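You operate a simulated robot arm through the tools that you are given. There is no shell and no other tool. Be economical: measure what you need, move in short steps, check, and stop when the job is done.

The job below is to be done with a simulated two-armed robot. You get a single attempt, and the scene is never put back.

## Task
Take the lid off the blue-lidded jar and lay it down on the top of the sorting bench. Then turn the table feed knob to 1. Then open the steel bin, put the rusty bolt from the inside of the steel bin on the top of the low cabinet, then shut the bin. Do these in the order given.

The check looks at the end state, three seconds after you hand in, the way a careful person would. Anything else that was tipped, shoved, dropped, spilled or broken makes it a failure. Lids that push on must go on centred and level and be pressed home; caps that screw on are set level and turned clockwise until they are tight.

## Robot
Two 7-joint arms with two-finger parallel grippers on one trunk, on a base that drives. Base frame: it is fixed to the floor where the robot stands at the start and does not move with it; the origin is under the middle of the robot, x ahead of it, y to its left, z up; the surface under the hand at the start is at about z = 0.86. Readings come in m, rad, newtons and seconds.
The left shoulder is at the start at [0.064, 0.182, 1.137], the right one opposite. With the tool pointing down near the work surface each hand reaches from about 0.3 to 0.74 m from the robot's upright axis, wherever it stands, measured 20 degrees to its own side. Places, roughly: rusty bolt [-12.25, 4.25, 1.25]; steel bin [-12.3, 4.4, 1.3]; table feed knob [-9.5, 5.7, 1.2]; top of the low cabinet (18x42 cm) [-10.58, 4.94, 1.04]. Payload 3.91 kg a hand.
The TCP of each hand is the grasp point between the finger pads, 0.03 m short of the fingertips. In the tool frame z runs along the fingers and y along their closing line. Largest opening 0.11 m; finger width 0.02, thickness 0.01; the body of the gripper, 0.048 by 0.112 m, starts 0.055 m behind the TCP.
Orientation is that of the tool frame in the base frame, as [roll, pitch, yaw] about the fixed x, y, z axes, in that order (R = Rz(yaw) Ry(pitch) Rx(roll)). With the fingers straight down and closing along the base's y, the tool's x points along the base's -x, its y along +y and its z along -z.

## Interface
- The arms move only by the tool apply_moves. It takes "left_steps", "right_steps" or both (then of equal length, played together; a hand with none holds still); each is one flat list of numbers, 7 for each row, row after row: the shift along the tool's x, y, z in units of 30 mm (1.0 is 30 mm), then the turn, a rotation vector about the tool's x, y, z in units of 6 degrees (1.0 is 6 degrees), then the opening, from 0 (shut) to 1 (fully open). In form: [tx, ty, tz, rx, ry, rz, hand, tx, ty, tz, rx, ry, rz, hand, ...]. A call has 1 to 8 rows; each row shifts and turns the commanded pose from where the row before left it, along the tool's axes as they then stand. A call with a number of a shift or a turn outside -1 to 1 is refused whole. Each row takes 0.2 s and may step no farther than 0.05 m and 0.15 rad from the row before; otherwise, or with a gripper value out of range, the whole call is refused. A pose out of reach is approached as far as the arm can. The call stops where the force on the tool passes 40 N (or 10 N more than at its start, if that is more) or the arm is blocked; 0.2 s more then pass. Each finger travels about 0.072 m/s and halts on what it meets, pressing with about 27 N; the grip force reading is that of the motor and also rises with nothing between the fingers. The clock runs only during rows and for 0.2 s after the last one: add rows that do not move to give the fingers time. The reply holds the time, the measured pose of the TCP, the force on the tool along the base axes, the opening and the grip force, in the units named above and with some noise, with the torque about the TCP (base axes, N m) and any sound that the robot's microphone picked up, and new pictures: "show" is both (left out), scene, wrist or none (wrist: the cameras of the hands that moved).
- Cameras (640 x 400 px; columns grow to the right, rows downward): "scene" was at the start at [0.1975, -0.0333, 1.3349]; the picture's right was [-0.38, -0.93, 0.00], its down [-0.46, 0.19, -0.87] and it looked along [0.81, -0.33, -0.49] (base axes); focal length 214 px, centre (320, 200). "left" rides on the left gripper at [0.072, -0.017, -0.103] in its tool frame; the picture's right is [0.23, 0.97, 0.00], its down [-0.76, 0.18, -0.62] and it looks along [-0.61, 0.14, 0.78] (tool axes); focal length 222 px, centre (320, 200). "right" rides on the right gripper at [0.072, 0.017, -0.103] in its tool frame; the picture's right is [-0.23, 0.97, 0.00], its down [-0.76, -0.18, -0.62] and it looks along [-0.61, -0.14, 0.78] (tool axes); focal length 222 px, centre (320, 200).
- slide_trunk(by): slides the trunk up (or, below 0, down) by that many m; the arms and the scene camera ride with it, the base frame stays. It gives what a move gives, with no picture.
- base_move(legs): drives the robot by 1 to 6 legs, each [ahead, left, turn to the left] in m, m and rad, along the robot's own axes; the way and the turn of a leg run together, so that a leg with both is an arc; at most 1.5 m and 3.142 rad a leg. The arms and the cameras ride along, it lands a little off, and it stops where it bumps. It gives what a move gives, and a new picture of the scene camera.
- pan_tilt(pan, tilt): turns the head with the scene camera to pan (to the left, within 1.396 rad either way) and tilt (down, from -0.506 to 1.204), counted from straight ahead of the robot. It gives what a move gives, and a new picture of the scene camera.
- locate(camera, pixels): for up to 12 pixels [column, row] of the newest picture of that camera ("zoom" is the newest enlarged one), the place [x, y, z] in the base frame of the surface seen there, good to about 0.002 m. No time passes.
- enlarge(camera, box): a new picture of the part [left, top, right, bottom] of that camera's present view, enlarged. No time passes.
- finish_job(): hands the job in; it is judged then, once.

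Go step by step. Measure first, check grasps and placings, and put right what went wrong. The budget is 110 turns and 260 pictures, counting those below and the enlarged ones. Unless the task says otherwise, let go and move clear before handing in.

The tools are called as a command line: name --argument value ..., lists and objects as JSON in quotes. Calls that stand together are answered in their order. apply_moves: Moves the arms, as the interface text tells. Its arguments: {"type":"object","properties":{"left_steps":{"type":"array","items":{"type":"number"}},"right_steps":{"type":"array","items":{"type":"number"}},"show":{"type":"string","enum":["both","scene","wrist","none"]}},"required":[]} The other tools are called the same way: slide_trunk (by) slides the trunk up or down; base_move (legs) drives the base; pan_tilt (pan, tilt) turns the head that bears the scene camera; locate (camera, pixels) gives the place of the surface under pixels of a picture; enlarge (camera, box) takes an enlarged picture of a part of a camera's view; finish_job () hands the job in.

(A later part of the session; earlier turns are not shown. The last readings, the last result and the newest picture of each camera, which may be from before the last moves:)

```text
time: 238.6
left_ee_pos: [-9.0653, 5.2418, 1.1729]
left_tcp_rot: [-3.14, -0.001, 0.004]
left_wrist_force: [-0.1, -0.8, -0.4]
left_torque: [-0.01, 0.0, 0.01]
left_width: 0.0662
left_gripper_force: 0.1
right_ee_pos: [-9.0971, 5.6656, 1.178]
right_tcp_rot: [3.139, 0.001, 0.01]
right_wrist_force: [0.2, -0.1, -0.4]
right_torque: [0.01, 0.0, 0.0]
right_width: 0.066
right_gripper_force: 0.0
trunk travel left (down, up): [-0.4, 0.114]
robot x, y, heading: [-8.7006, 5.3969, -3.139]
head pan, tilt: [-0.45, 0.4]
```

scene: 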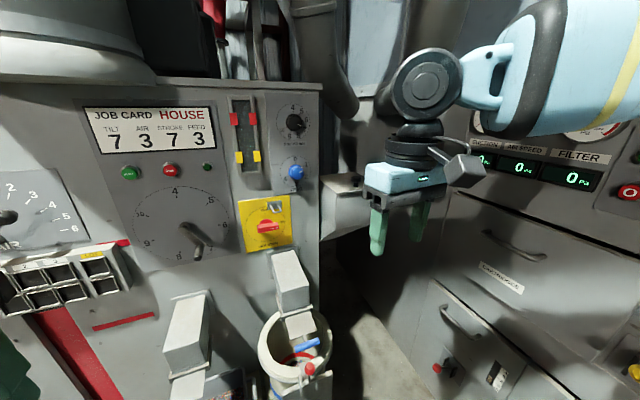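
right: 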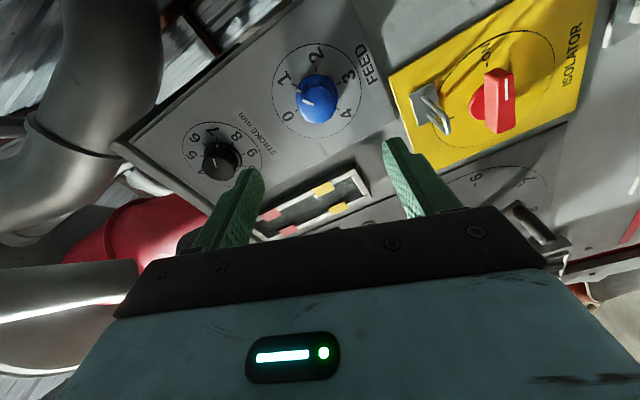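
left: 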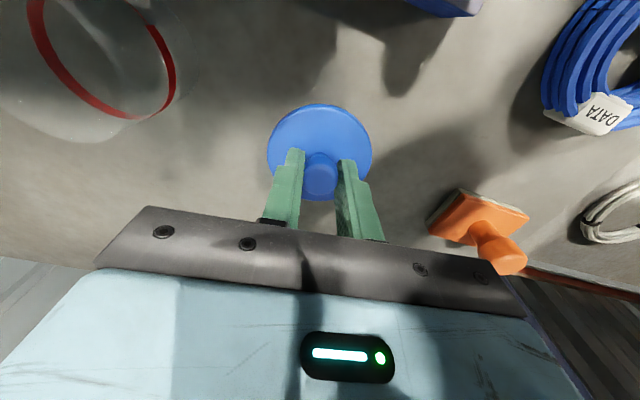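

Now I'll strafe back out to y≈3.1 and look toward the steel bin.

base_move --legs '[[0, 1.2, 0], [0, 1.1, 0]]'

pan_tilt --pan -0.25 --tilt 0.3

enlarge --camera "scene" --box '[240, 30, 560, 230]'

locate --camera "scene" --pixels '[[280, 180], [320, 200], [320, 260], [380, 220], [400, 150], [430, 200], [360, 100], [200, 260], [250, 230], [470, 280], [520, 280], [330, 150]]'

```text
time: 258.6
left_ee_pos: [-9.0978, 2.9813, 1.1739]
left_tcp_rot: [-3.14, -0.004, -0.024]
left_wrist_force: [0.6, -0.5, 0.4]
left_torque: [0.0, -0.01, -0.04]
left_width: 0.066
left_gripper_force: 0.1
right_ee_pos: [-9.1181, 3.4057, 1.1786]
right_tcp_rot: [3.14, 0.003, -0.019]
right_wrist_force: [-0.6, 0.7, 0.4]
right_torque: [0.03, -0.03, -0.01]
right_width: 0.0663
right_gripper_force: 0.0
trunk travel left (down, up): [-0.4, 0.114]
robot x, y, heading: [-8.727, 3.1263, 3.119]
head pan, tilt: [-0.45, 0.4]
```

scene: 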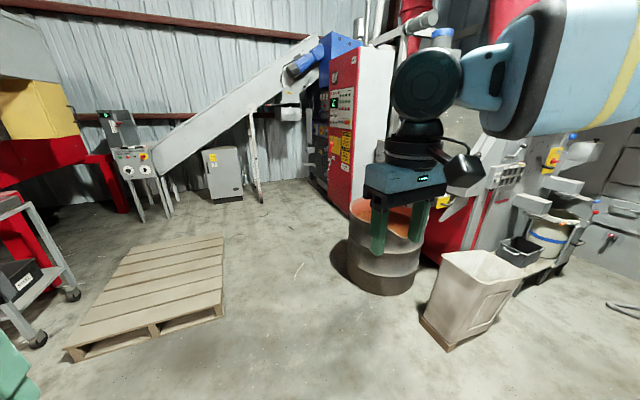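

```text
time: 259.4
left_ee_pos: [-9.0978, 2.9817, 1.1723]
left_tcp_rot: [-3.138, -0.003, -0.023]
left_wrist_force: [-0.1, 0.4, 0.1]
left_torque: [-0.01, 0.02, 0.0]
left_width: 0.0659
left_gripper_force: 0.1
right_ee_pos: [-9.1181, 3.407, 1.1776]
right_tcp_rot: [3.14, 0.002, -0.018]
right_wrist_force: [-0.2, -0.1, 0.6]
right_torque: [-0.03, -0.02, -0.03]
right_width: 0.0662
right_gripper_force: 0.1
trunk travel left (down, up): [-0.4, 0.114]
robot x, y, heading: [-8.7301, 3.1298, 3.117]
head pan, tilt: [-0.25, 0.3]
```

scene: 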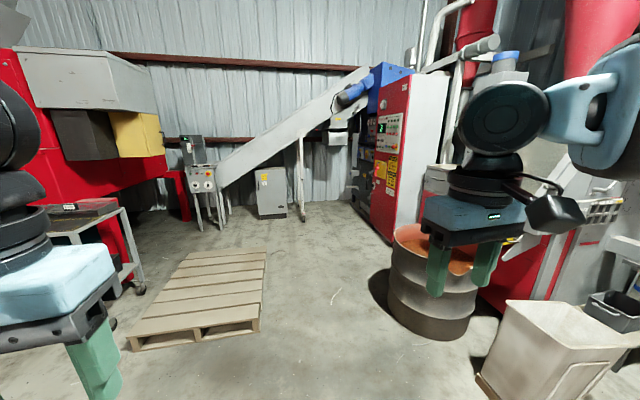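

```text
2.00 times, centred on (400, 130) of scene
```

zoom: 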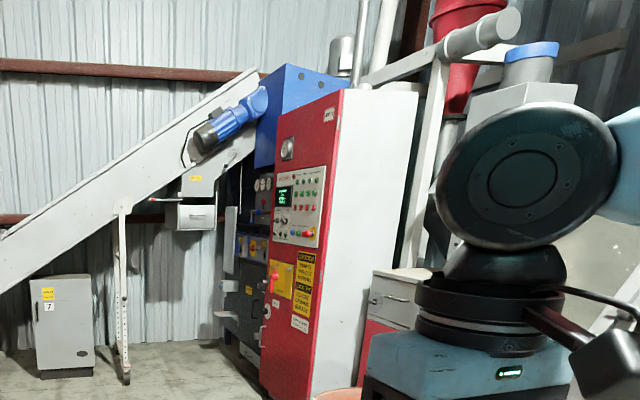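

```text
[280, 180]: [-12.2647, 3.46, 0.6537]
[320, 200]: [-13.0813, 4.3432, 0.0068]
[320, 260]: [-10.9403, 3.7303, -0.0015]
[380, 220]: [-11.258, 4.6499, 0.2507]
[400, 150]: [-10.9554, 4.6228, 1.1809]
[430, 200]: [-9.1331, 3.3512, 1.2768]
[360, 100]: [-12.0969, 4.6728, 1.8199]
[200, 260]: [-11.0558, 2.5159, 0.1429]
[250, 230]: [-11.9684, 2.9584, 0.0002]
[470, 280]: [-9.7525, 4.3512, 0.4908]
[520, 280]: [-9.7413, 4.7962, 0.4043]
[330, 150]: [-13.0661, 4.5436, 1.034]
```

The bin likely hangs under the inclined conveyor at (338,130). I'll check the pallet and post positions before approaching.

locate --camera "scene" --pixels '[[266, 252], [260, 325], [338, 142], [340, 128], [302, 215], [272, 210], [300, 160], [350, 200], [400, 300], [390, 270], [445, 175], [335, 112]]'

base_move --legs '[[1.0, -0.45, 0.0]]'

enlarge --camera "scene" --box '[240, 30, 560, 230]'

```text
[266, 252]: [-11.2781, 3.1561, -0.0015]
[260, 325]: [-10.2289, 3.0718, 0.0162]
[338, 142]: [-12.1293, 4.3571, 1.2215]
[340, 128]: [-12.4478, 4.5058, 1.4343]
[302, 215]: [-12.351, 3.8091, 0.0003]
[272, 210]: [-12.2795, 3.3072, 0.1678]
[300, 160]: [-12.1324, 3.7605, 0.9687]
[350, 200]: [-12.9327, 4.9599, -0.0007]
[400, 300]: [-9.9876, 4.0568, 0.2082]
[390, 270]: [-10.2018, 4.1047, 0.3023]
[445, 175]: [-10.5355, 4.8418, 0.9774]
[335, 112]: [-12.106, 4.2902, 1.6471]
```

```text
time: 264.9
left_ee_pos: [-10.0757, 3.4533, 1.1739]
left_tcp_rot: [-3.14, -0.003, -0.017]
left_wrist_force: [0.8, 0.2, 1.0]
left_torque: [-0.01, -0.03, 0.0]
left_width: 0.066
left_gripper_force: 0.1
right_ee_pos: [-10.099, 3.8779, 1.1786]
right_tcp_rot: [3.141, 0.002, -0.011]
right_wrist_force: [-0.6, -0.2, 0.1]
right_torque: [0.03, 0.0, -0.01]
right_width: 0.066
right_gripper_force: 0.0
trunk travel left (down, up): [-0.4, 0.114]
robot x, y, heading: [-9.7031, 3.6025, 3.121]
head pan, tilt: [-0.25, 0.3]
```

scene: 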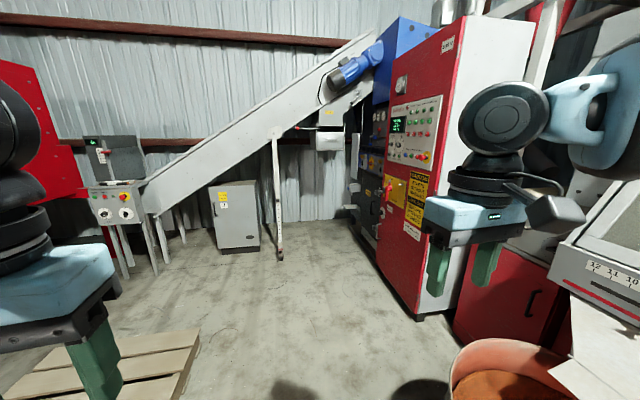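

```text
2.00 times, centred on (400, 130) of scene
```

zoom: 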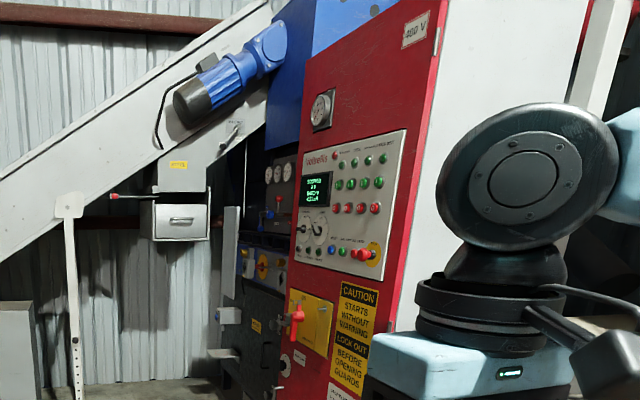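

The steel bin looks like a drawer box with a handle at about (-12.13, 4.36, 1.22), facing +x. I'll drive up to it, keeping clear of the red cabinet.

base_move --legs '[[1.0, -0.03, 0.02], [0.5, -0.33, 0.0]]'

pan_tilt --pan -0.3 --tilt 0.15

enlarge --camera "scene" --box '[220, 100, 420, 240]'

```text
time: 273.2
left_ee_pos: [-11.5602, 3.8144, 1.1733]
left_tcp_rot: [-3.14, -0.004, 0.005]
left_wrist_force: [-0.5, 0.1, -0.3]
left_torque: [-0.02, 0.0, 0.01]
left_width: 0.0661
left_gripper_force: 0.1
right_ee_pos: [-11.5929, 4.2392, 1.1784]
right_tcp_rot: [3.14, 0.002, 0.012]
right_wrist_force: [-0.3, 0.1, -0.2]
right_torque: [-0.04, 0.03, -0.01]
right_width: 0.0662
right_gripper_force: 0.0
trunk travel left (down, up): [-0.4, 0.114]
robot x, y, heading: [-11.196, 3.9702, -3.137]
head pan, tilt: [-0.25, 0.3]
```

scene: 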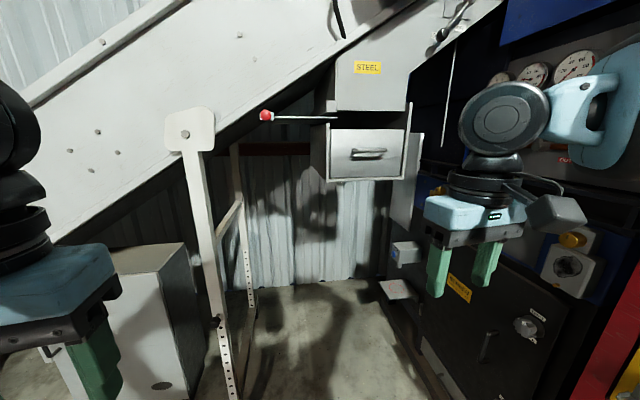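

```text
time: 273.9
left_ee_pos: [-11.5603, 3.814, 1.1738]
left_tcp_rot: [-3.14, -0.005, 0.005]
left_wrist_force: [-0.1, -0.6, -0.4]
left_torque: [0.0, -0.01, 0.01]
left_width: 0.0659
left_gripper_force: 0.0
right_ee_pos: [-11.5938, 4.2389, 1.1773]
right_tcp_rot: [3.14, 0.002, 0.01]
right_wrist_force: [0.0, -1.6, 0.9]
right_torque: [-0.01, -0.02, 0.0]
right_width: 0.0659
right_gripper_force: 0.1
trunk travel left (down, up): [-0.4, 0.114]
robot x, y, heading: [-11.1942, 3.9713, -3.14]
head pan, tilt: [-0.3, 0.15]
```

scene: 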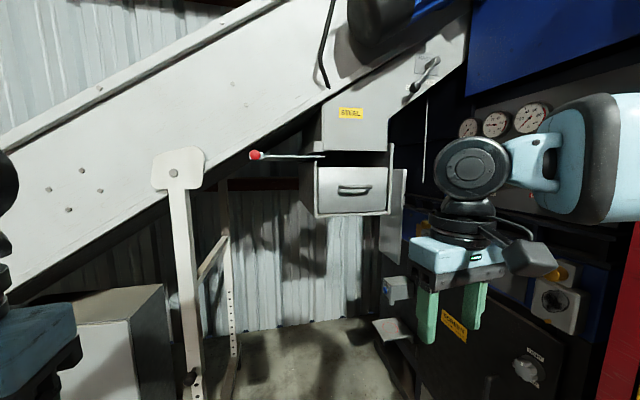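

```text
2.86 times, centred on (320, 170) of scene
```

zoom: 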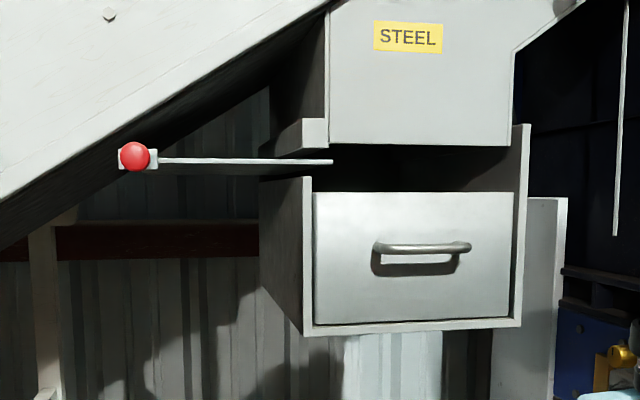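

The drawer is labelled STEEL with a bar handle at (355,190). I'll measure the handle, front and rod.

locate --camera "zoom" --pixels '[[385, 249], [425, 247], [463, 245], [320, 200], [505, 200], [320, 318], [505, 312], [420, 300], [135, 157], [250, 161], [328, 162], [425, 100]]'

locate --camera "zoom" --pixels '[[420, 170], [308, 180], [518, 130], [515, 322], [305, 330], [410, 262], [545, 300], [580, 300]]'

```text
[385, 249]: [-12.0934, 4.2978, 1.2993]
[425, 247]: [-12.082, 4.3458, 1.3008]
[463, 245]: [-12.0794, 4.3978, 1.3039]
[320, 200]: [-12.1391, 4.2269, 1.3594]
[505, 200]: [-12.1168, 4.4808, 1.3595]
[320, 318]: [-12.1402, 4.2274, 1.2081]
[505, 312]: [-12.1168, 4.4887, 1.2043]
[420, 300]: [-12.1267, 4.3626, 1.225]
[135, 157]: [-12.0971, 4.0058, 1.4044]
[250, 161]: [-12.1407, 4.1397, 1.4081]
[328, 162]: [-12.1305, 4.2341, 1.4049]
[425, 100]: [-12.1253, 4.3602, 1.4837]
```

```text
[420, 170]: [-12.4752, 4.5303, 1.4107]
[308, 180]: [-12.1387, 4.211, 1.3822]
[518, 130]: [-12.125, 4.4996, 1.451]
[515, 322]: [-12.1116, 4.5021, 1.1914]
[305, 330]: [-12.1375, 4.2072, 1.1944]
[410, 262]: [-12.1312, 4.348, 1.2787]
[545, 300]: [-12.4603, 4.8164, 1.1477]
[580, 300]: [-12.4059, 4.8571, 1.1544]
```

The drawer front spans y 4.23–4.48 (yawed about 5°) with a handle bar at (-12.085, 4.348, 1.301). I'll raise the trunk, nudge forward, and prepare the right hand to point forward.

slide_trunk --by 0.1

base_move --legs '[[0.09, 0, 0]]'

apply_moves --right_steps '[-1, 0, 0, 0, 0, 0, 0.6, -1, 0, 0, 0, 0, 0, 0.6, -1, 0, 0, 0, 0, 0, 0.6, -1, 0, 0, 0, 0, 0, 0.6, -1, 0, 0, 0, 0, 0, 0.6, 0, 0, 0, 0, -1, 0, 0.6, 0, 0, 0, 0, -1, 0, 0.6, 0, 0, 0, 0, -1, 0, 0.6]' --show "none"

apply_moves --right_steps '[0, 0, 0, 0, -1, 0, 0.6, 0, 0, 0, 0, -1, 0, 0.6, 0, 0, 0, 0, -1, 0, 0.6, 0, 0, 0, 0, -1, 0, 0.6, 0, 0, 0, 0, -1, 0, 0.6, 0, 0, 0, 0, -1, 0, 0.6, 0, 0, 0, 0, -1, 0, 0.6, 0, 0, 0, 0, -1, 0, 0.6]' --show "none"

apply_moves --right_steps '[0, 0, 0, 0, -1, 0, 0.6, 0, 0, 0, 0, -1, 0, 0.6, 0, 0, 0, 0, -1, 0, 0.6, 0, 0, 0, 0, -1, 0, 0.6, 0, 0, 0, 0, 0, -1, 0.6, 0, 0, 0, 0, 0, -1, 0.6, 0, 0, 0, 0, 0, -1, 0.6, 0, 0, 0, 0, 0, -1, 0.6]' --show "none"

apply_moves --right_steps '[0, 0, 0, 0, 0, -1, 0.6, 0, 0, 0, 0, 0, -1, 0.6, 0, 0, 0, 0, 0, -1, 0.6, 0, 0, 0, 0, 0, -1, 0.6, 0, 0, 0, 0, 0, -1, 0.6, 0, 0, 0, 0, 0, -1, 0.6, 0, 0, 0, 0, 0, -1, 0.6, 0, 0, 0, 0, 0, -1, 0.6]' --show "none"

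apply_moves --right_steps '[0, 0, 0, 0, 0, -1, 0.6, 0, 0, 0, 0, 0, -1, 0.6, 0, 0, 0, 0, 0, -1, 0.6, 0, 0, 0, 0, 0, 0, 0.6]'

```text
time: 275.2
left_ee_pos: [-11.5626, 3.8137, 1.2712]
left_tcp_rot: [-3.14, -0.004, 0.003]
left_wrist_force: [-0.2, -0.6, -0.1]
left_torque: [0.03, -0.02, 0.0]
left_width: 0.0658
left_gripper_force: 0.0
right_ee_pos: [-11.5949, 4.2386, 1.2771]
right_tcp_rot: [3.139, -0.002, 0.013]
right_wrist_force: [0.6, 0.7, -0.3]
right_torque: [0.02, -0.02, -0.02]
right_width: 0.0662
right_gripper_force: 0.1
trunk travel left (down, up): [-0.5, 0.014]
robot x, y, heading: [-11.1925, 3.9731, -3.146]
head pan, tilt: [-0.3, 0.15]
```

```text
time: 276.3
left_ee_pos: [-11.652, 3.8137, 1.2733]
left_tcp_rot: [-3.139, -0.002, 0.005]
left_wrist_force: [-0.6, -0.6, 1.0]
left_torque: [-0.01, 0.01, 0.05]
left_width: 0.066
left_gripper_force: 0.1
right_ee_pos: [-11.683, 4.2376, 1.2783]
right_tcp_rot: [3.14, 0.004, 0.01]
right_wrist_force: [0.3, 0.1, -0.6]
right_torque: [0.0, 0.0, -0.03]
right_width: 0.0661
right_gripper_force: 0.0
trunk travel left (down, up): [-0.5, 0.014]
robot x, y, heading: [-11.2855, 3.972, -3.14]
head pan, tilt: [-0.3, 0.15]
```

scene: 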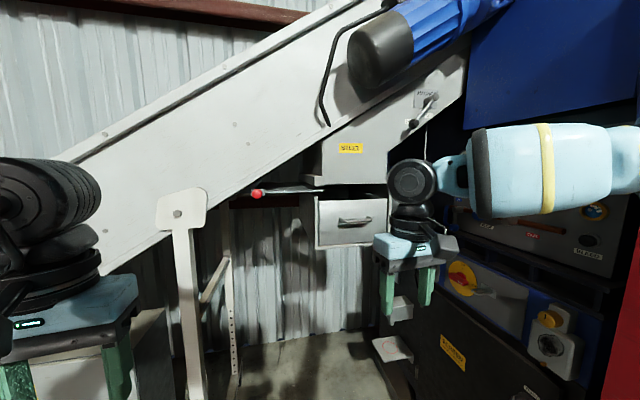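

```text
time: 278.1
left_ee_pos: [-11.6509, 3.8138, 1.2726]
left_tcp_rot: [-3.139, -0.003, 0.005]
left_wrist_force: [0.5, 0.8, 0.1]
left_torque: [-0.02, -0.01, 0.0]
left_width: 0.0661
left_gripper_force: 0.2
right_ee_pos: [-11.8241, 4.2411, 1.2772]
right_tcp_rot: [3.14, 0.318, 0.011]
right_wrist_force: [0.5, 0.1, -0.6]
right_torque: [0.0, 0.03, 0.01]
right_width: 0.0659
right_gripper_force: 0.0
right hand out of reach, approached as far as the arm can: row 5
trunk travel left (down, up): [-0.5, 0.014]
robot x, y, heading: [-11.2837, 3.9711, -3.138]
head pan, tilt: [-0.3, 0.15]
```

```text
time: 279.9
left_ee_pos: [-11.6506, 3.8152, 1.2735]
left_tcp_rot: [-3.14, -0.003, 0.004]
left_wrist_force: [0.0, -0.9, -1.0]
left_torque: [-0.04, 0.0, 0.0]
left_width: 0.0659
left_gripper_force: 0.1
right_ee_pos: [-11.8236, 4.2406, 1.2767]
right_tcp_rot: [3.133, 1.156, 0.003]
right_wrist_force: [-1.0, 0.5, -0.4]
right_torque: [-0.01, 0.03, -0.03]
right_width: 0.066
right_gripper_force: 0.1
trunk travel left (down, up): [-0.5, 0.014]
robot x, y, heading: [-11.2814, 3.972, -3.139]
head pan, tilt: [-0.3, 0.15]
```

```text
time: 281.7
left_ee_pos: [-11.6517, 3.8133, 1.2745]
left_tcp_rot: [-3.141, -0.002, 0.006]
left_wrist_force: [0.8, -0.2, 0.1]
left_torque: [0.02, -0.02, 0.0]
left_width: 0.0662
left_gripper_force: 0.1
right_ee_pos: [-11.8239, 4.2422, 1.277]
right_tcp_rot: [-1.564, 1.153, 1.588]
right_wrist_force: [-0.1, -0.7, -0.2]
right_torque: [0.0, -0.04, 0.02]
right_width: 0.0662
right_gripper_force: 0.0
trunk travel left (down, up): [-0.5, 0.014]
robot x, y, heading: [-11.2857, 3.9733, -3.142]
head pan, tilt: [-0.3, 0.15]
```

```text
time: 283.5
left_ee_pos: [-11.6522, 3.8129, 1.2729]
left_tcp_rot: [-3.139, -0.002, 0.007]
left_wrist_force: [-0.5, 0.4, -0.1]
left_torque: [0.02, 0.03, 0.01]
left_width: 0.066
left_gripper_force: 0.0
right_ee_pos: [-11.8228, 4.2403, 1.2765]
right_tcp_rot: [-1.567, 0.313, 1.584]
right_wrist_force: [0.4, 0.6, 0.3]
right_torque: [0.01, -0.01, 0.01]
right_width: 0.0657
right_gripper_force: 0.1
trunk travel left (down, up): [-0.5, 0.014]
robot x, y, heading: [-11.288, 3.9721, -3.145]
head pan, tilt: [-0.3, 0.15]
```

```text
time: 284.5
left_ee_pos: [-11.652, 3.8142, 1.2717]
left_tcp_rot: [-3.141, -0.001, 0.006]
left_wrist_force: [0.4, -0.5, 0.8]
left_torque: [0.02, -0.01, 0.03]
left_width: 0.0659
left_gripper_force: 0.1
right_ee_pos: [-11.8245, 4.2415, 1.2753]
right_tcp_rot: [-1.569, 0.0, 1.581]
right_wrist_force: [0.0, -1.2, 0.0]
right_torque: [-0.01, -0.01, -0.03]
right_width: 0.066
right_gripper_force: 0.0
trunk travel left (down, up): [-0.5, 0.014]
robot x, y, heading: [-11.2883, 3.9705, -3.138]
head pan, tilt: [-0.3, 0.15]
```

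scene: 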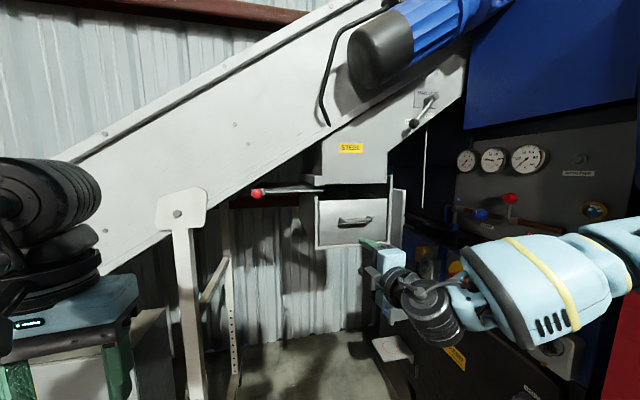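
right: 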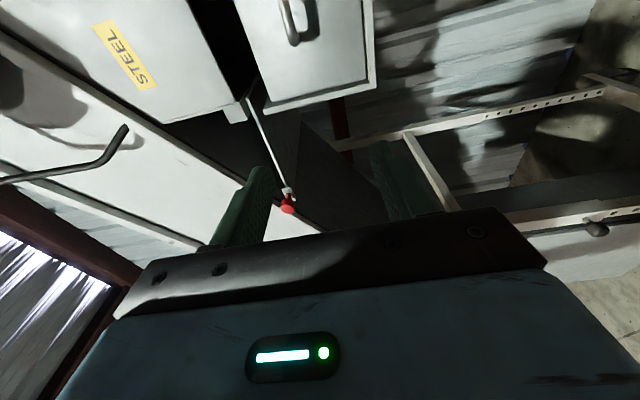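

The right hand is horizontal with its fingers stacked vertically. I'll align it in front of the bar handle.

apply_moves --right_steps '[0.92, -0.22, 0, 0, 0, 0, 0.6, 0.92, -0.22, 0, 0, 0, 0, 0.6, 0.92, -0.21, 0, 0, 0, 0, 0.6, 0.92, -0.21, 0.5, 0, 0, 0, 0.6, 0, 0, 1, 0, 0, 0, 0.6, 0, 0, 1, 0, 0, 0, 0.6, 0, 0, 1, 0, 0, 0, 0.6, 0, 0, 1, 0, 0, 0, 0.6]' --show "none"

apply_moves --right_steps '[0, 0, 1, 0, 0, 0, 0.6, 0, 0, 0.5, 0, 0, 0, 0.6, 0, 0, 0, 0, 0, 0, 0.6]'

enlarge --camera "right" --box '[160, 40, 480, 240]'

enlarge --camera "scene" --box '[280, 150, 440, 260]'

```text
time: 286.3
left_ee_pos: [-11.6523, 3.8139, 1.2723]
left_tcp_rot: [-3.138, -0.003, 0.004]
left_wrist_force: [-0.6, -0.2, -0.3]
left_torque: [-0.02, -0.01, 0.02]
left_width: 0.0658
left_gripper_force: 0.1
right_ee_pos: [-11.9609, 4.3496, 1.3]
right_tcp_rot: [-1.57, 0.001, 1.581]
right_wrist_force: [-0.2, 0.3, 0.3]
right_torque: [0.02, 0.0, -0.02]
right_width: 0.066
right_gripper_force: 0.0
trunk travel left (down, up): [-0.5, 0.014]
robot x, y, heading: [-11.2864, 3.9719, -3.135]
head pan, tilt: [-0.3, 0.15]
```

```text
time: 287.1
left_ee_pos: [-11.6515, 3.8142, 1.2746]
left_tcp_rot: [-3.14, -0.002, 0.008]
left_wrist_force: [0.1, -0.7, 0.1]
left_torque: [-0.01, 0.01, 0.0]
left_width: 0.066
left_gripper_force: 0.0
right_ee_pos: [-12.006, 4.3503, 1.3002]
right_tcp_rot: [-1.567, 0.001, 1.582]
right_wrist_force: [-0.1, 0.1, -0.4]
right_torque: [0.0, 0.0, 0.01]
right_width: 0.0659
right_gripper_force: 0.0
trunk travel left (down, up): [-0.5, 0.014]
robot x, y, heading: [-11.2857, 3.9722, -3.138]
head pan, tilt: [-0.3, 0.15]
```

scene: 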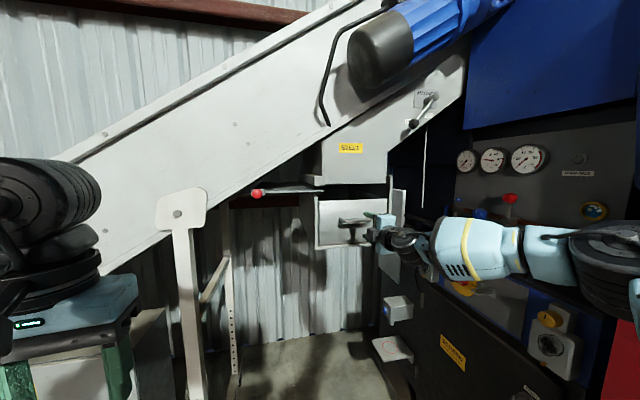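
right: 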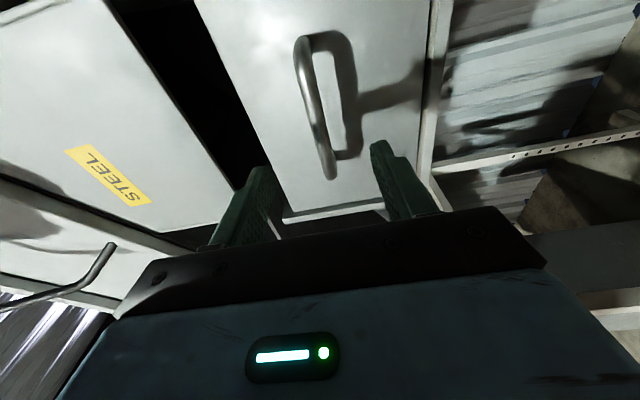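

```text
2.00 times, centred on (320, 140) of right
```

zoom: 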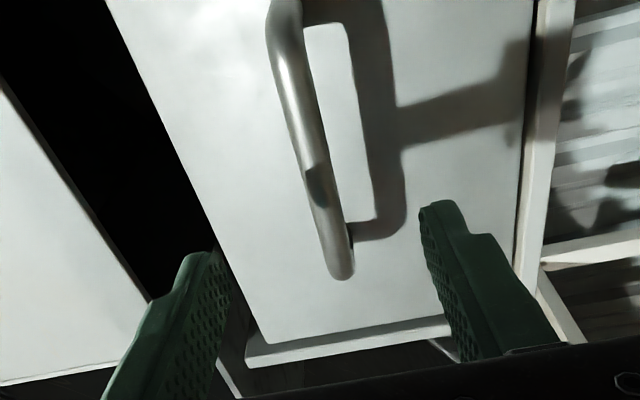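

```text
3.64 times, centred on (360, 205) of scene
```

zoom: 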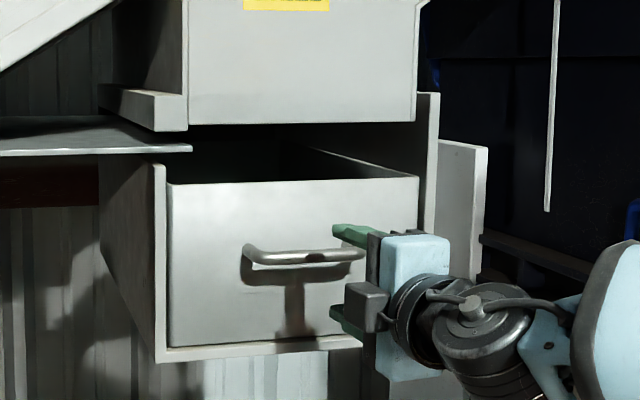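

locate --camera "right" --pixels '[[300, 55], [312, 105], [322, 140], [330, 170], [280, 130], [400, 100], [345, 200]]'

locate --camera "zoom" --pixels '[[260, 255], [310, 257], [350, 254], [200, 200], [400, 190], [145, 135], [185, 148]]'

```text
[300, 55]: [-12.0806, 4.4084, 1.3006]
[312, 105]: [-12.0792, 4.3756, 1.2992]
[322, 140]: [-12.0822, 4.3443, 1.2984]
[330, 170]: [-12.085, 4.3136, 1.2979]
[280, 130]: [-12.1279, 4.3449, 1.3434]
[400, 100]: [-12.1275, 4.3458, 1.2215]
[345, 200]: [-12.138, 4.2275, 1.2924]
```

```text
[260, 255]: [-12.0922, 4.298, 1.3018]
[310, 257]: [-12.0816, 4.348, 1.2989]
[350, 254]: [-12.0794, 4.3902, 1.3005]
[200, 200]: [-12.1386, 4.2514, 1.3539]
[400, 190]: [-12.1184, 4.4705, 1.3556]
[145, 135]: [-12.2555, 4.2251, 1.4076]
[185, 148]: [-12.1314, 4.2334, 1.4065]
```

The bar lies at (-12.086, 4.35, 1.299), level with the hand. I'll advance 75 mm and close.

apply_moves --right_steps '[0, 0.03, 0.85, 0, 0, 0, 0.6, 0, 0, 0.85, 0, 0, 0, 0.6, 0, 0, 0.8, 0, 0, 0, 0.6, 0, 0, 0, 0, 0, 0, 0.3, 0, 0, 0, 0, 0, 0, 0.05, 0, 0, 0, 0, 0, 0, 0, 0, 0, 0, 0, 0, 0, 0, 0, 0, 0, 0, 0, 0, 0]' --show "wrist"

```text
time: 288.9
left_ee_pos: [-11.6501, 3.8143, 1.2744]
left_tcp_rot: [-3.14, -0.002, 0.004]
left_wrist_force: [0.5, 0.4, 0.0]
left_torque: [-0.01, -0.01, 0.03]
left_width: 0.0661
left_gripper_force: 0.0
right_ee_pos: [-12.0828, 4.3498, 1.2997]
right_tcp_rot: [-1.569, 0.002, 1.582]
right_wrist_force: [3.5, 0.3, -3.5]
right_torque: [0.16, -0.04, -0.11]
right_width: 0.0136
right_gripper_force: 45.1
trunk travel left (down, up): [-0.5, 0.014]
robot x, y, heading: [-11.2863, 3.9674, -3.138]
head pan, tilt: [-0.3, 0.15]
```

right: 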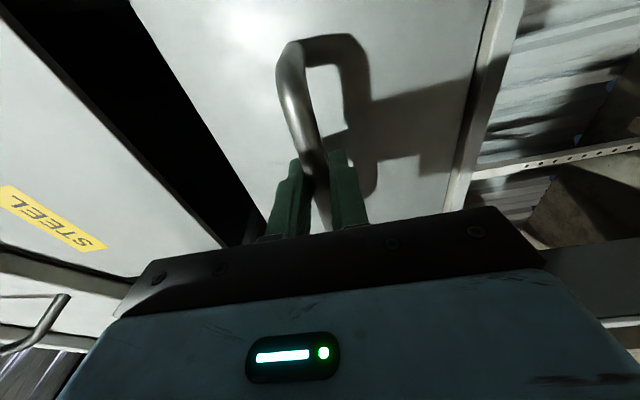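

The bar is gripped. I'll pull gently along the drawer's normal.

apply_moves --right_steps '[-0.035, 0, -0.4, 0, 0, 0, 0, -0.07, 0, -0.8, 0, 0, 0, 0, -0.07, 0, -0.8, 0, 0, 0, 0, -0.07, 0, -0.8, 0, 0, 0, 0, 0, 0, 0, 0, 0, 0, 0]' --show "scene"

```text
time: 290.1
left_ee_pos: [-11.6511, 3.8149, 1.2737]
left_tcp_rot: [3.141, -0.002, 0.005]
left_wrist_force: [-0.2, -0.3, 0.5]
left_torque: [-0.03, 0.02, -0.01]
left_width: 0.0662
left_gripper_force: 0.1
right_ee_pos: [-11.996, 4.343, 1.3002]
right_tcp_rot: [-1.568, 0.002, 1.581]
right_wrist_force: [2.6, 1.7, -3.5]
right_torque: [0.14, -0.02, -0.62]
right_width: 0.0137
right_gripper_force: 45.0
trunk travel left (down, up): [-0.5, 0.014]
robot x, y, heading: [-11.2839, 3.9679, -3.135]
head pan, tilt: [-0.3, 0.15]
```

scene: 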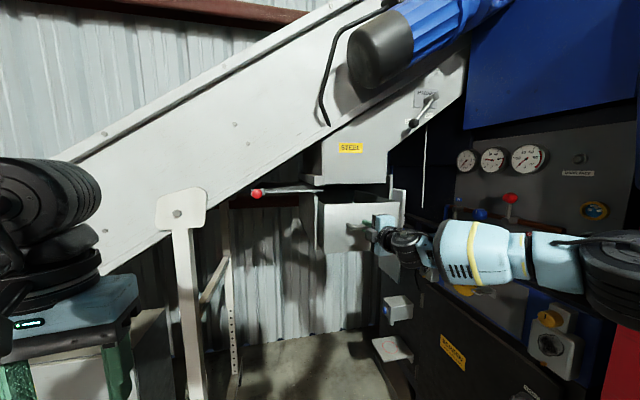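

The drawer slides freely (85 mm out). I'll continue to about 0.23 m.

apply_moves --right_steps '[-0.07, 0, -0.8, 0, 0, 0, 0, -0.07, 0, -0.8, 0, 0, 0, 0, -0.07, 0, -0.8, 0, 0, 0, 0, -0.07, 0, -0.8, 0, 0, 0, 0, -0.07, 0, -0.8, 0, 0, 0, 0, -0.07, 0, -0.8, 0, 0, 0, 0, 0, 0, 0, 0, 0, 0, 0]' --show "none"

pan_tilt --pan -0.4 --tilt 0.4

enlarge --camera "scene" --box '[220, 60, 420, 200]'

```text
time: 291.7
left_ee_pos: [-11.6515, 3.8121, 1.2722]
left_tcp_rot: [-3.137, -0.003, 0.007]
left_wrist_force: [0.3, 0.2, -0.2]
left_torque: [0.02, 0.01, 0.03]
left_width: 0.0659
left_gripper_force: 0.1
right_ee_pos: [-11.8528, 4.3299, 1.3]
right_tcp_rot: [-1.572, 0.003, 1.583]
right_wrist_force: [1.5, -4.9, -10.1]
right_torque: [0.05, -0.08, -0.27]
right_width: 0.0137
right_gripper_force: 45.1
trunk travel left (down, up): [-0.5, 0.014]
robot x, y, heading: [-11.2808, 3.9734, -3.141]
head pan, tilt: [-0.3, 0.15]
```

```text
time: 292.5
left_ee_pos: [-11.6525, 3.8132, 1.2723]
left_tcp_rot: [-3.138, -0.003, 0.004]
left_wrist_force: [0.4, -0.3, 0.3]
left_torque: [-0.05, 0.01, -0.02]
left_width: 0.0661
left_gripper_force: 0.0
right_ee_pos: [-11.8534, 4.3294, 1.3002]
right_tcp_rot: [-1.574, 0.002, 1.585]
right_wrist_force: [2.7, -7.6, -15.3]
right_torque: [0.02, -0.12, 0.87]
right_width: 0.0136
right_gripper_force: 45.3
trunk travel left (down, up): [-0.5, 0.014]
robot x, y, heading: [-11.2847, 3.9721, -3.138]
head pan, tilt: [-0.4, 0.4]
```

scene: 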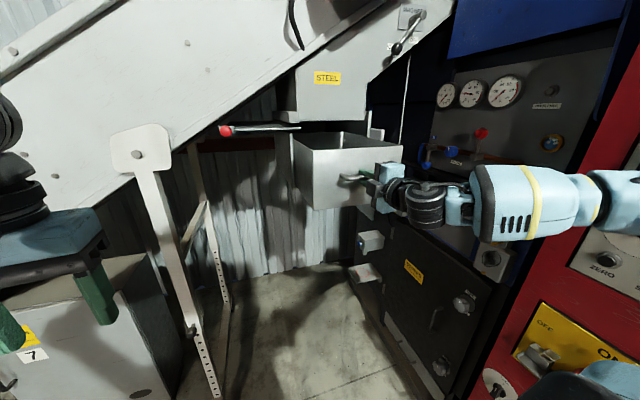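

```text
2.86 times, centred on (320, 130) of scene
```

zoom: 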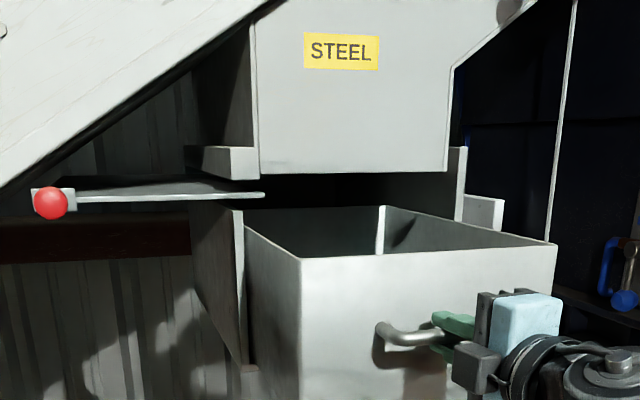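

The drawer is out about 0.23 m and the hand feels a downward load. I'll check the drawer's depth against the housing.

locate --camera "zoom" --pixels '[[302, 262], [548, 245], [248, 215], [240, 225], [380, 208], [380, 240], [400, 230], [330, 225], [440, 230], [260, 205], [480, 228], [270, 300]]'

```text
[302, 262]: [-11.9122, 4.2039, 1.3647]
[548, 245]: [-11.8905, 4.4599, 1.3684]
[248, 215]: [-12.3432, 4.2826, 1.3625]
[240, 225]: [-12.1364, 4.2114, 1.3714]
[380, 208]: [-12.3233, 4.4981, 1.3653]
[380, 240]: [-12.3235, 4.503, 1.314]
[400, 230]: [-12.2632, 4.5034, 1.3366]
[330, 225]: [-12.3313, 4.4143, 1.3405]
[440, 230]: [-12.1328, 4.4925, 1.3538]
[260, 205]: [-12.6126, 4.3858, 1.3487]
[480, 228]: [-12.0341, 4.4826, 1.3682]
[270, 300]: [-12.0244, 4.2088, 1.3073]
```

The drawer still has about 0.2 m in the housing, so it is safe. I'll pull 24 mm more, release, and back the hand off.

apply_moves --right_steps '[-0.07, 0, -0.8, 0, 0, 0, 0, 0, 0, 0, 0, 0, 0, 0.3, 0, 0, 0, 0, 0, 0, 0.6, 0, 0, 0, 0, 0, 0, 0.6, 0, 0, -0.8, 0, 0, 0, 0.6, 0, 0, -0.8, 0, 0, 0, 0.6, 0, 0, -0.8, 0, 0, 0, 0.6]' --show "scene"

enlarge --camera "scene" --box '[240, 90, 440, 230]'

```text
time: 294.1
left_ee_pos: [-11.6503, 3.8142, 1.2745]
left_tcp_rot: [-3.14, -0.002, 0.005]
left_wrist_force: [0.0, -0.6, -0.4]
left_torque: [-0.01, 0.03, 0.02]
left_width: 0.0659
left_gripper_force: 0.1
right_ee_pos: [-11.7554, 4.3317, 1.302]
right_tcp_rot: [-1.568, 0.002, 1.58]
right_wrist_force: [-0.1, -0.7, -0.1]
right_torque: [-0.02, 0.01, 0.01]
right_width: 0.0661
right_gripper_force: 0.0
trunk travel left (down, up): [-0.5, 0.014]
robot x, y, heading: [-11.2813, 3.9675, -3.139]
head pan, tilt: [-0.4, 0.4]
```

scene: 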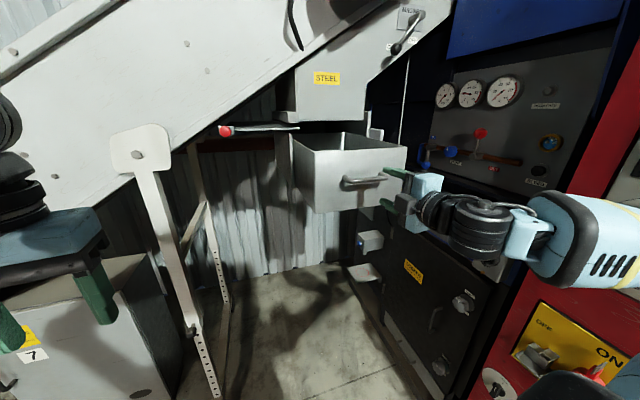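

```text
2.86 times, centred on (340, 160) of scene
```

zoom: 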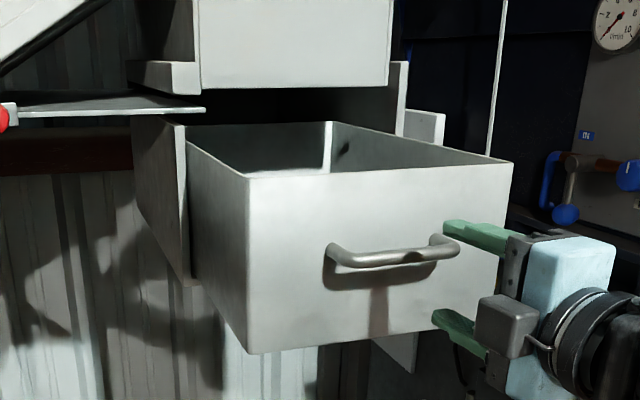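

The drawer is open and released. I'll raise the right hand and turn it downward to look inside with its camera.

apply_moves --right_steps '[0, -0.8, 0, 0, 0, 1, 0.6, 0, -0.8, 0, 0, 0, 0, 0.6, 0, -0.8, 0, 0, 0, 0, 0.6, 0, -0.8, 0, 0, 0, 0, 0.6, 0, 0, 0, 0, 0, 1, 0.6, 0, 0, 0, 0, 0, 1, 0.6, 0, 0, 0, 0, 0, 1, 0.6, 0, 0, 0, 0, 0, 1, 0.6]' --show "none"

apply_moves --right_steps '[0, 0, 0, 0, 0, 1, 0.6, 0, 0, 0, 0, 0, 1, 0.6, 0, 0, 0, 0, 0, 1, 0.6, 0, 0, 0, 0, 0, 1, 0.6, 0, 0, 0, 0, 0, 1, 0.6, 0, 0, 0, 0, 0, 1, 0.6, 0, 0, 0, 0, 0, 1, 0.6, 0, 0, 0, 0, 0, 1, 0.6]' --show "none"

apply_moves --right_steps '[0, 0, 0, 0, 0, 1, 0.6, 0, 0, 0, 0, 0, 1, 0.6, 0, 0, 0, 0, 1, 0, 0.6, 0, 0, 0, 0, 1, 0, 0.6, 0, 0, 0, 0, 1, 0, 0.6, 0, 0, 0, 0, 1, 0, 0.6, 0, 0, 0, 0, 1, 0, 0.6, 0, 0, 0, 0, 1, 0, 0.6]' --show "none"

apply_moves --right_steps '[0, 0, 0, 0, 1, 0, 0.6, 0, 0, 0, 0, 1, 0, 0.6, 0, 0, 0, 0, 1, 0, 0.6, 0, 0, 0, 0, 1, 0, 0.6, 0, 0, 0, 0, 1, 0, 0.6, 0, 0, 0, 0, 1, 0, 0.6, 0, 0, 0, 0, 0, 0, 0.6, 0, 0, 0, 0, 0, 0, 0.6]'

```text
time: 295.9
left_ee_pos: [-11.6522, 3.8127, 1.2727]
left_tcp_rot: [-3.139, -0.002, 0.004]
left_wrist_force: [-0.2, 0.5, 1.0]
left_torque: [0.01, -0.01, 0.05]
left_width: 0.0662
left_gripper_force: 0.0
right_ee_pos: [-11.7549, 4.3375, 1.3964]
right_tcp_rot: [-1.57, 0.526, 1.583]
right_wrist_force: [0.8, 0.3, -0.2]
right_torque: [-0.02, 0.01, -0.01]
right_width: 0.0658
right_gripper_force: 0.1
trunk travel left (down, up): [-0.5, 0.014]
robot x, y, heading: [-11.2842, 3.9703, -3.134]
head pan, tilt: [-0.4, 0.4]
```

```text
time: 297.7
left_ee_pos: [-11.6513, 3.8143, 1.273]
left_tcp_rot: [-3.14, -0.003, 0.006]
left_wrist_force: [0.5, 0.7, -0.1]
left_torque: [0.01, 0.01, -0.04]
left_width: 0.0664
left_gripper_force: 0.1
right_ee_pos: [-11.7565, 4.3371, 1.3977]
right_tcp_rot: [-1.557, 1.365, 1.595]
right_wrist_force: [0.8, 0.4, 0.2]
right_torque: [0.01, 0.0, -0.03]
right_width: 0.0661
right_gripper_force: 0.1
trunk travel left (down, up): [-0.5, 0.014]
robot x, y, heading: [-11.2825, 3.9689, -3.139]
head pan, tilt: [-0.4, 0.4]
```

```text
time: 299.5
left_ee_pos: [-11.6506, 3.8138, 1.2729]
left_tcp_rot: [-3.139, -0.002, 0.004]
left_wrist_force: [0.9, 0.4, 0.0]
left_torque: [0.0, -0.01, -0.02]
left_width: 0.0661
left_gripper_force: 0.0
right_ee_pos: [-11.7573, 4.3377, 1.3973]
right_tcp_rot: [3.14, 0.941, 0.01]
right_wrist_force: [-0.8, -0.4, 0.2]
right_torque: [0.0, -0.01, 0.0]
right_width: 0.066
right_gripper_force: 0.3
trunk travel left (down, up): [-0.5, 0.014]
robot x, y, heading: [-11.2841, 3.9685, -3.146]
head pan, tilt: [-0.4, 0.4]
```

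```text
time: 301.3
left_ee_pos: [-11.6518, 3.8137, 1.2733]
left_tcp_rot: [-3.142, -0.002, 0.005]
left_wrist_force: [0.2, -0.7, 1.2]
left_torque: [-0.01, -0.06, -0.02]
left_width: 0.0662
left_gripper_force: 0.1
right_ee_pos: [-11.7558, 4.3384, 1.3972]
right_tcp_rot: [3.14, 0.315, 0.01]
right_wrist_force: [-0.9, -0.5, 0.1]
right_torque: [0.04, 0.02, 0.03]
right_width: 0.0663
right_gripper_force: 0.0
trunk travel left (down, up): [-0.5, 0.014]
robot x, y, heading: [-11.2846, 3.9698, -3.14]
head pan, tilt: [-0.4, 0.4]
```

scene: 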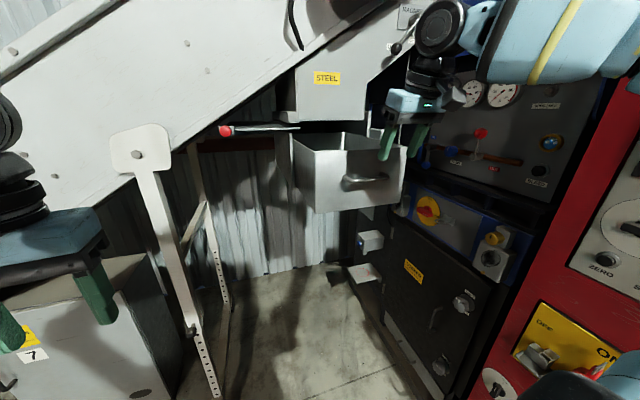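
right: 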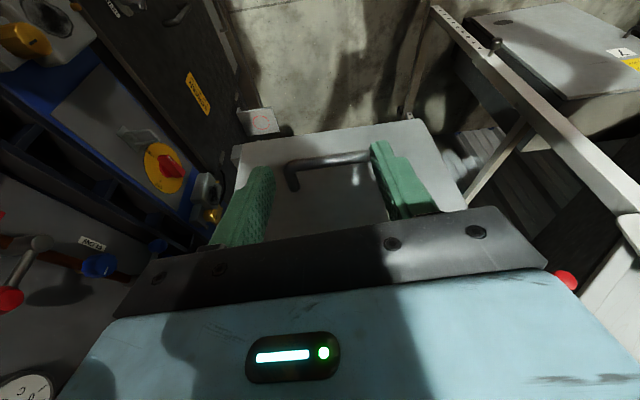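

The drawer interior is hidden behind the gripper. I'll raise the hand a bit and drive 0.15 m forward so it hangs above the open drawer.

apply_moves --right_steps '[0, 0, -0.9, 0, 0, 0, 0.6, 0, 0, -0.9, 0, 0, 0, 0.6, 0, 0, 0, 0, 1, 0, 0.6, 0, 0, 0, 0, 1, 0, 0.6, 0, 0, 0, 0, 1, 0, 0.6]' --show "none"

base_move --legs '[[0.15, 0, 0]]'

enlarge --camera "right" --box '[0, 0, 640, 400]'

```text
time: 302.5
left_ee_pos: [-11.6518, 3.814, 1.2723]
left_tcp_rot: [-3.14, -0.005, 0.005]
left_wrist_force: [0.1, -0.1, 0.8]
left_torque: [0.0, -0.01, 0.04]
left_width: 0.0659
left_gripper_force: 0.0
right_ee_pos: [-11.7381, 4.3385, 1.4442]
right_tcp_rot: [3.139, 0.002, 0.012]
right_wrist_force: [-1.1, -1.2, 0.8]
right_torque: [0.0, 0.02, 0.02]
right_width: 0.066
right_gripper_force: 0.0
right hand out of reach, approached as far as the arm can: row 5
trunk travel left (down, up): [-0.5, 0.014]
robot x, y, heading: [-11.286, 3.9686, -3.142]
head pan, tilt: [-0.4, 0.4]
```

```text
time: 303.9
left_ee_pos: [-11.7968, 3.8141, 1.2748]
left_tcp_rot: [-3.14, 0.0, 0.002]
left_wrist_force: [0.7, 0.2, -0.2]
left_torque: [0.01, -0.01, 0.03]
left_width: 0.0659
left_gripper_force: 0.1
right_ee_pos: [-11.8827, 4.3391, 1.4453]
right_tcp_rot: [3.14, 0.01, 0.011]
right_wrist_force: [-0.2, 0.0, 0.6]
right_torque: [0.03, 0.0, 0.01]
right_width: 0.0658
right_gripper_force: 0.0
trunk travel left (down, up): [-0.5, 0.014]
robot x, y, heading: [-11.4309, 3.9698, -3.137]
head pan, tilt: [-0.4, 0.4]
```

scene: 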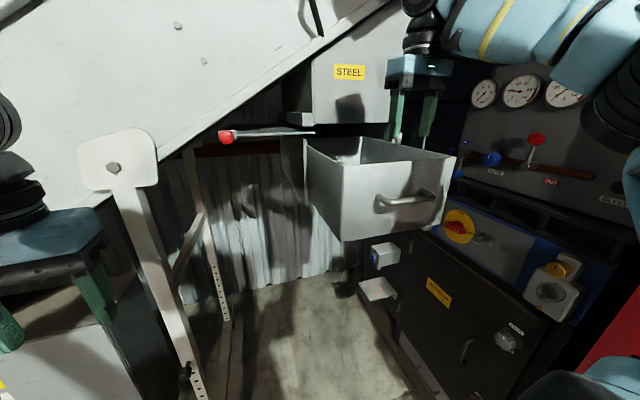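

```text
1.00 times, centred on (320, 200) of right (not enlarged: the box is as wide or as high as the picture)
```

zoom: 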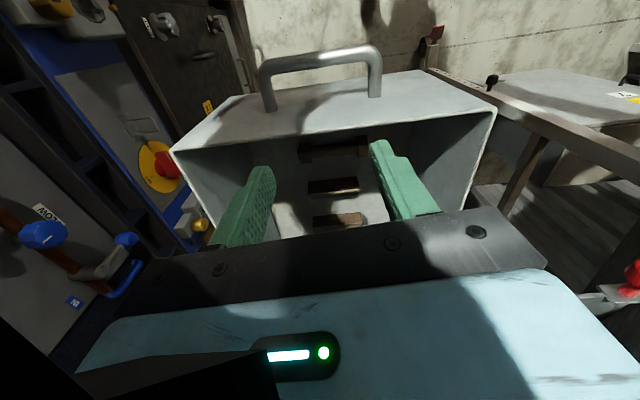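

Items are visible inside the drawer at (333,150), (332,187), (335,220). I'll enlarge and measure.

enlarge --camera "right" --box '[250, 125, 410, 235]'

locate --camera "right" --pixels '[[305, 152], [360, 150], [310, 188], [355, 185], [320, 222], [358, 218], [330, 168], [330, 205], [300, 180], [335, 220], [245, 150], [470, 130]]'

```text
3.64 times, centred on (330, 180) of right
```

zoom: 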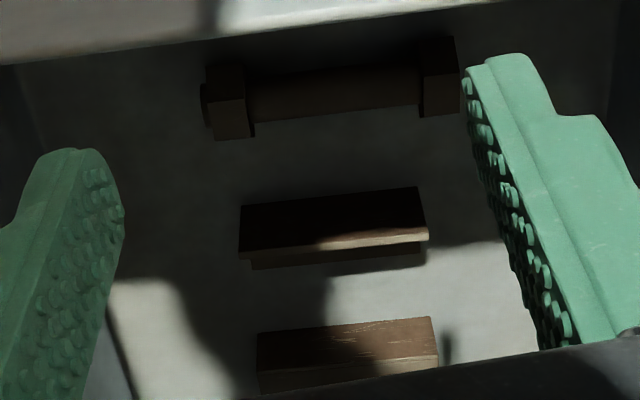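

```text
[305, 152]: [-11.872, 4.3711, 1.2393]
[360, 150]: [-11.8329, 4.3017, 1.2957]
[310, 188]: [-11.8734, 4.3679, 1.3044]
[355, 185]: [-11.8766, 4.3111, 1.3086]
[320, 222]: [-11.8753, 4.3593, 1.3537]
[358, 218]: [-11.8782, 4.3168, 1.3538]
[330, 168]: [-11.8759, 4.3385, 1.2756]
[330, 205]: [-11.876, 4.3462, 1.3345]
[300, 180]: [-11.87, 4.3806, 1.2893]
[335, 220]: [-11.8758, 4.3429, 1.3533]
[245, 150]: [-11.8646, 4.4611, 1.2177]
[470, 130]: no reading
```

The dumbbell-shaped item at zoom (330,90) — head and nut — is the rusty bolt; the other two are plain angle pieces. I'll measure through the fresh zoom.

locate --camera "zoom" --pixels '[[230, 100], [340, 95], [440, 80], [225, 75], [445, 45], [335, 72], [335, 112], [330, 160], [330, 215], [345, 340], [300, 20], [560, 60]]'

```text
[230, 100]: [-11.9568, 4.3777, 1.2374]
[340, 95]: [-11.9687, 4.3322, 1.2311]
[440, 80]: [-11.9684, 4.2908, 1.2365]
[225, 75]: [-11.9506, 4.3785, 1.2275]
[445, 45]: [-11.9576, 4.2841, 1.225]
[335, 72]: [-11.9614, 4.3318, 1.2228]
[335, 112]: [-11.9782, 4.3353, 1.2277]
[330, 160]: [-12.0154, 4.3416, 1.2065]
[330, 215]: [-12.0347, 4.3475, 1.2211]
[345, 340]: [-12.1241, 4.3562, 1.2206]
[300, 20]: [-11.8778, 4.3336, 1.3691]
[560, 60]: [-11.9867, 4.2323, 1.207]
```

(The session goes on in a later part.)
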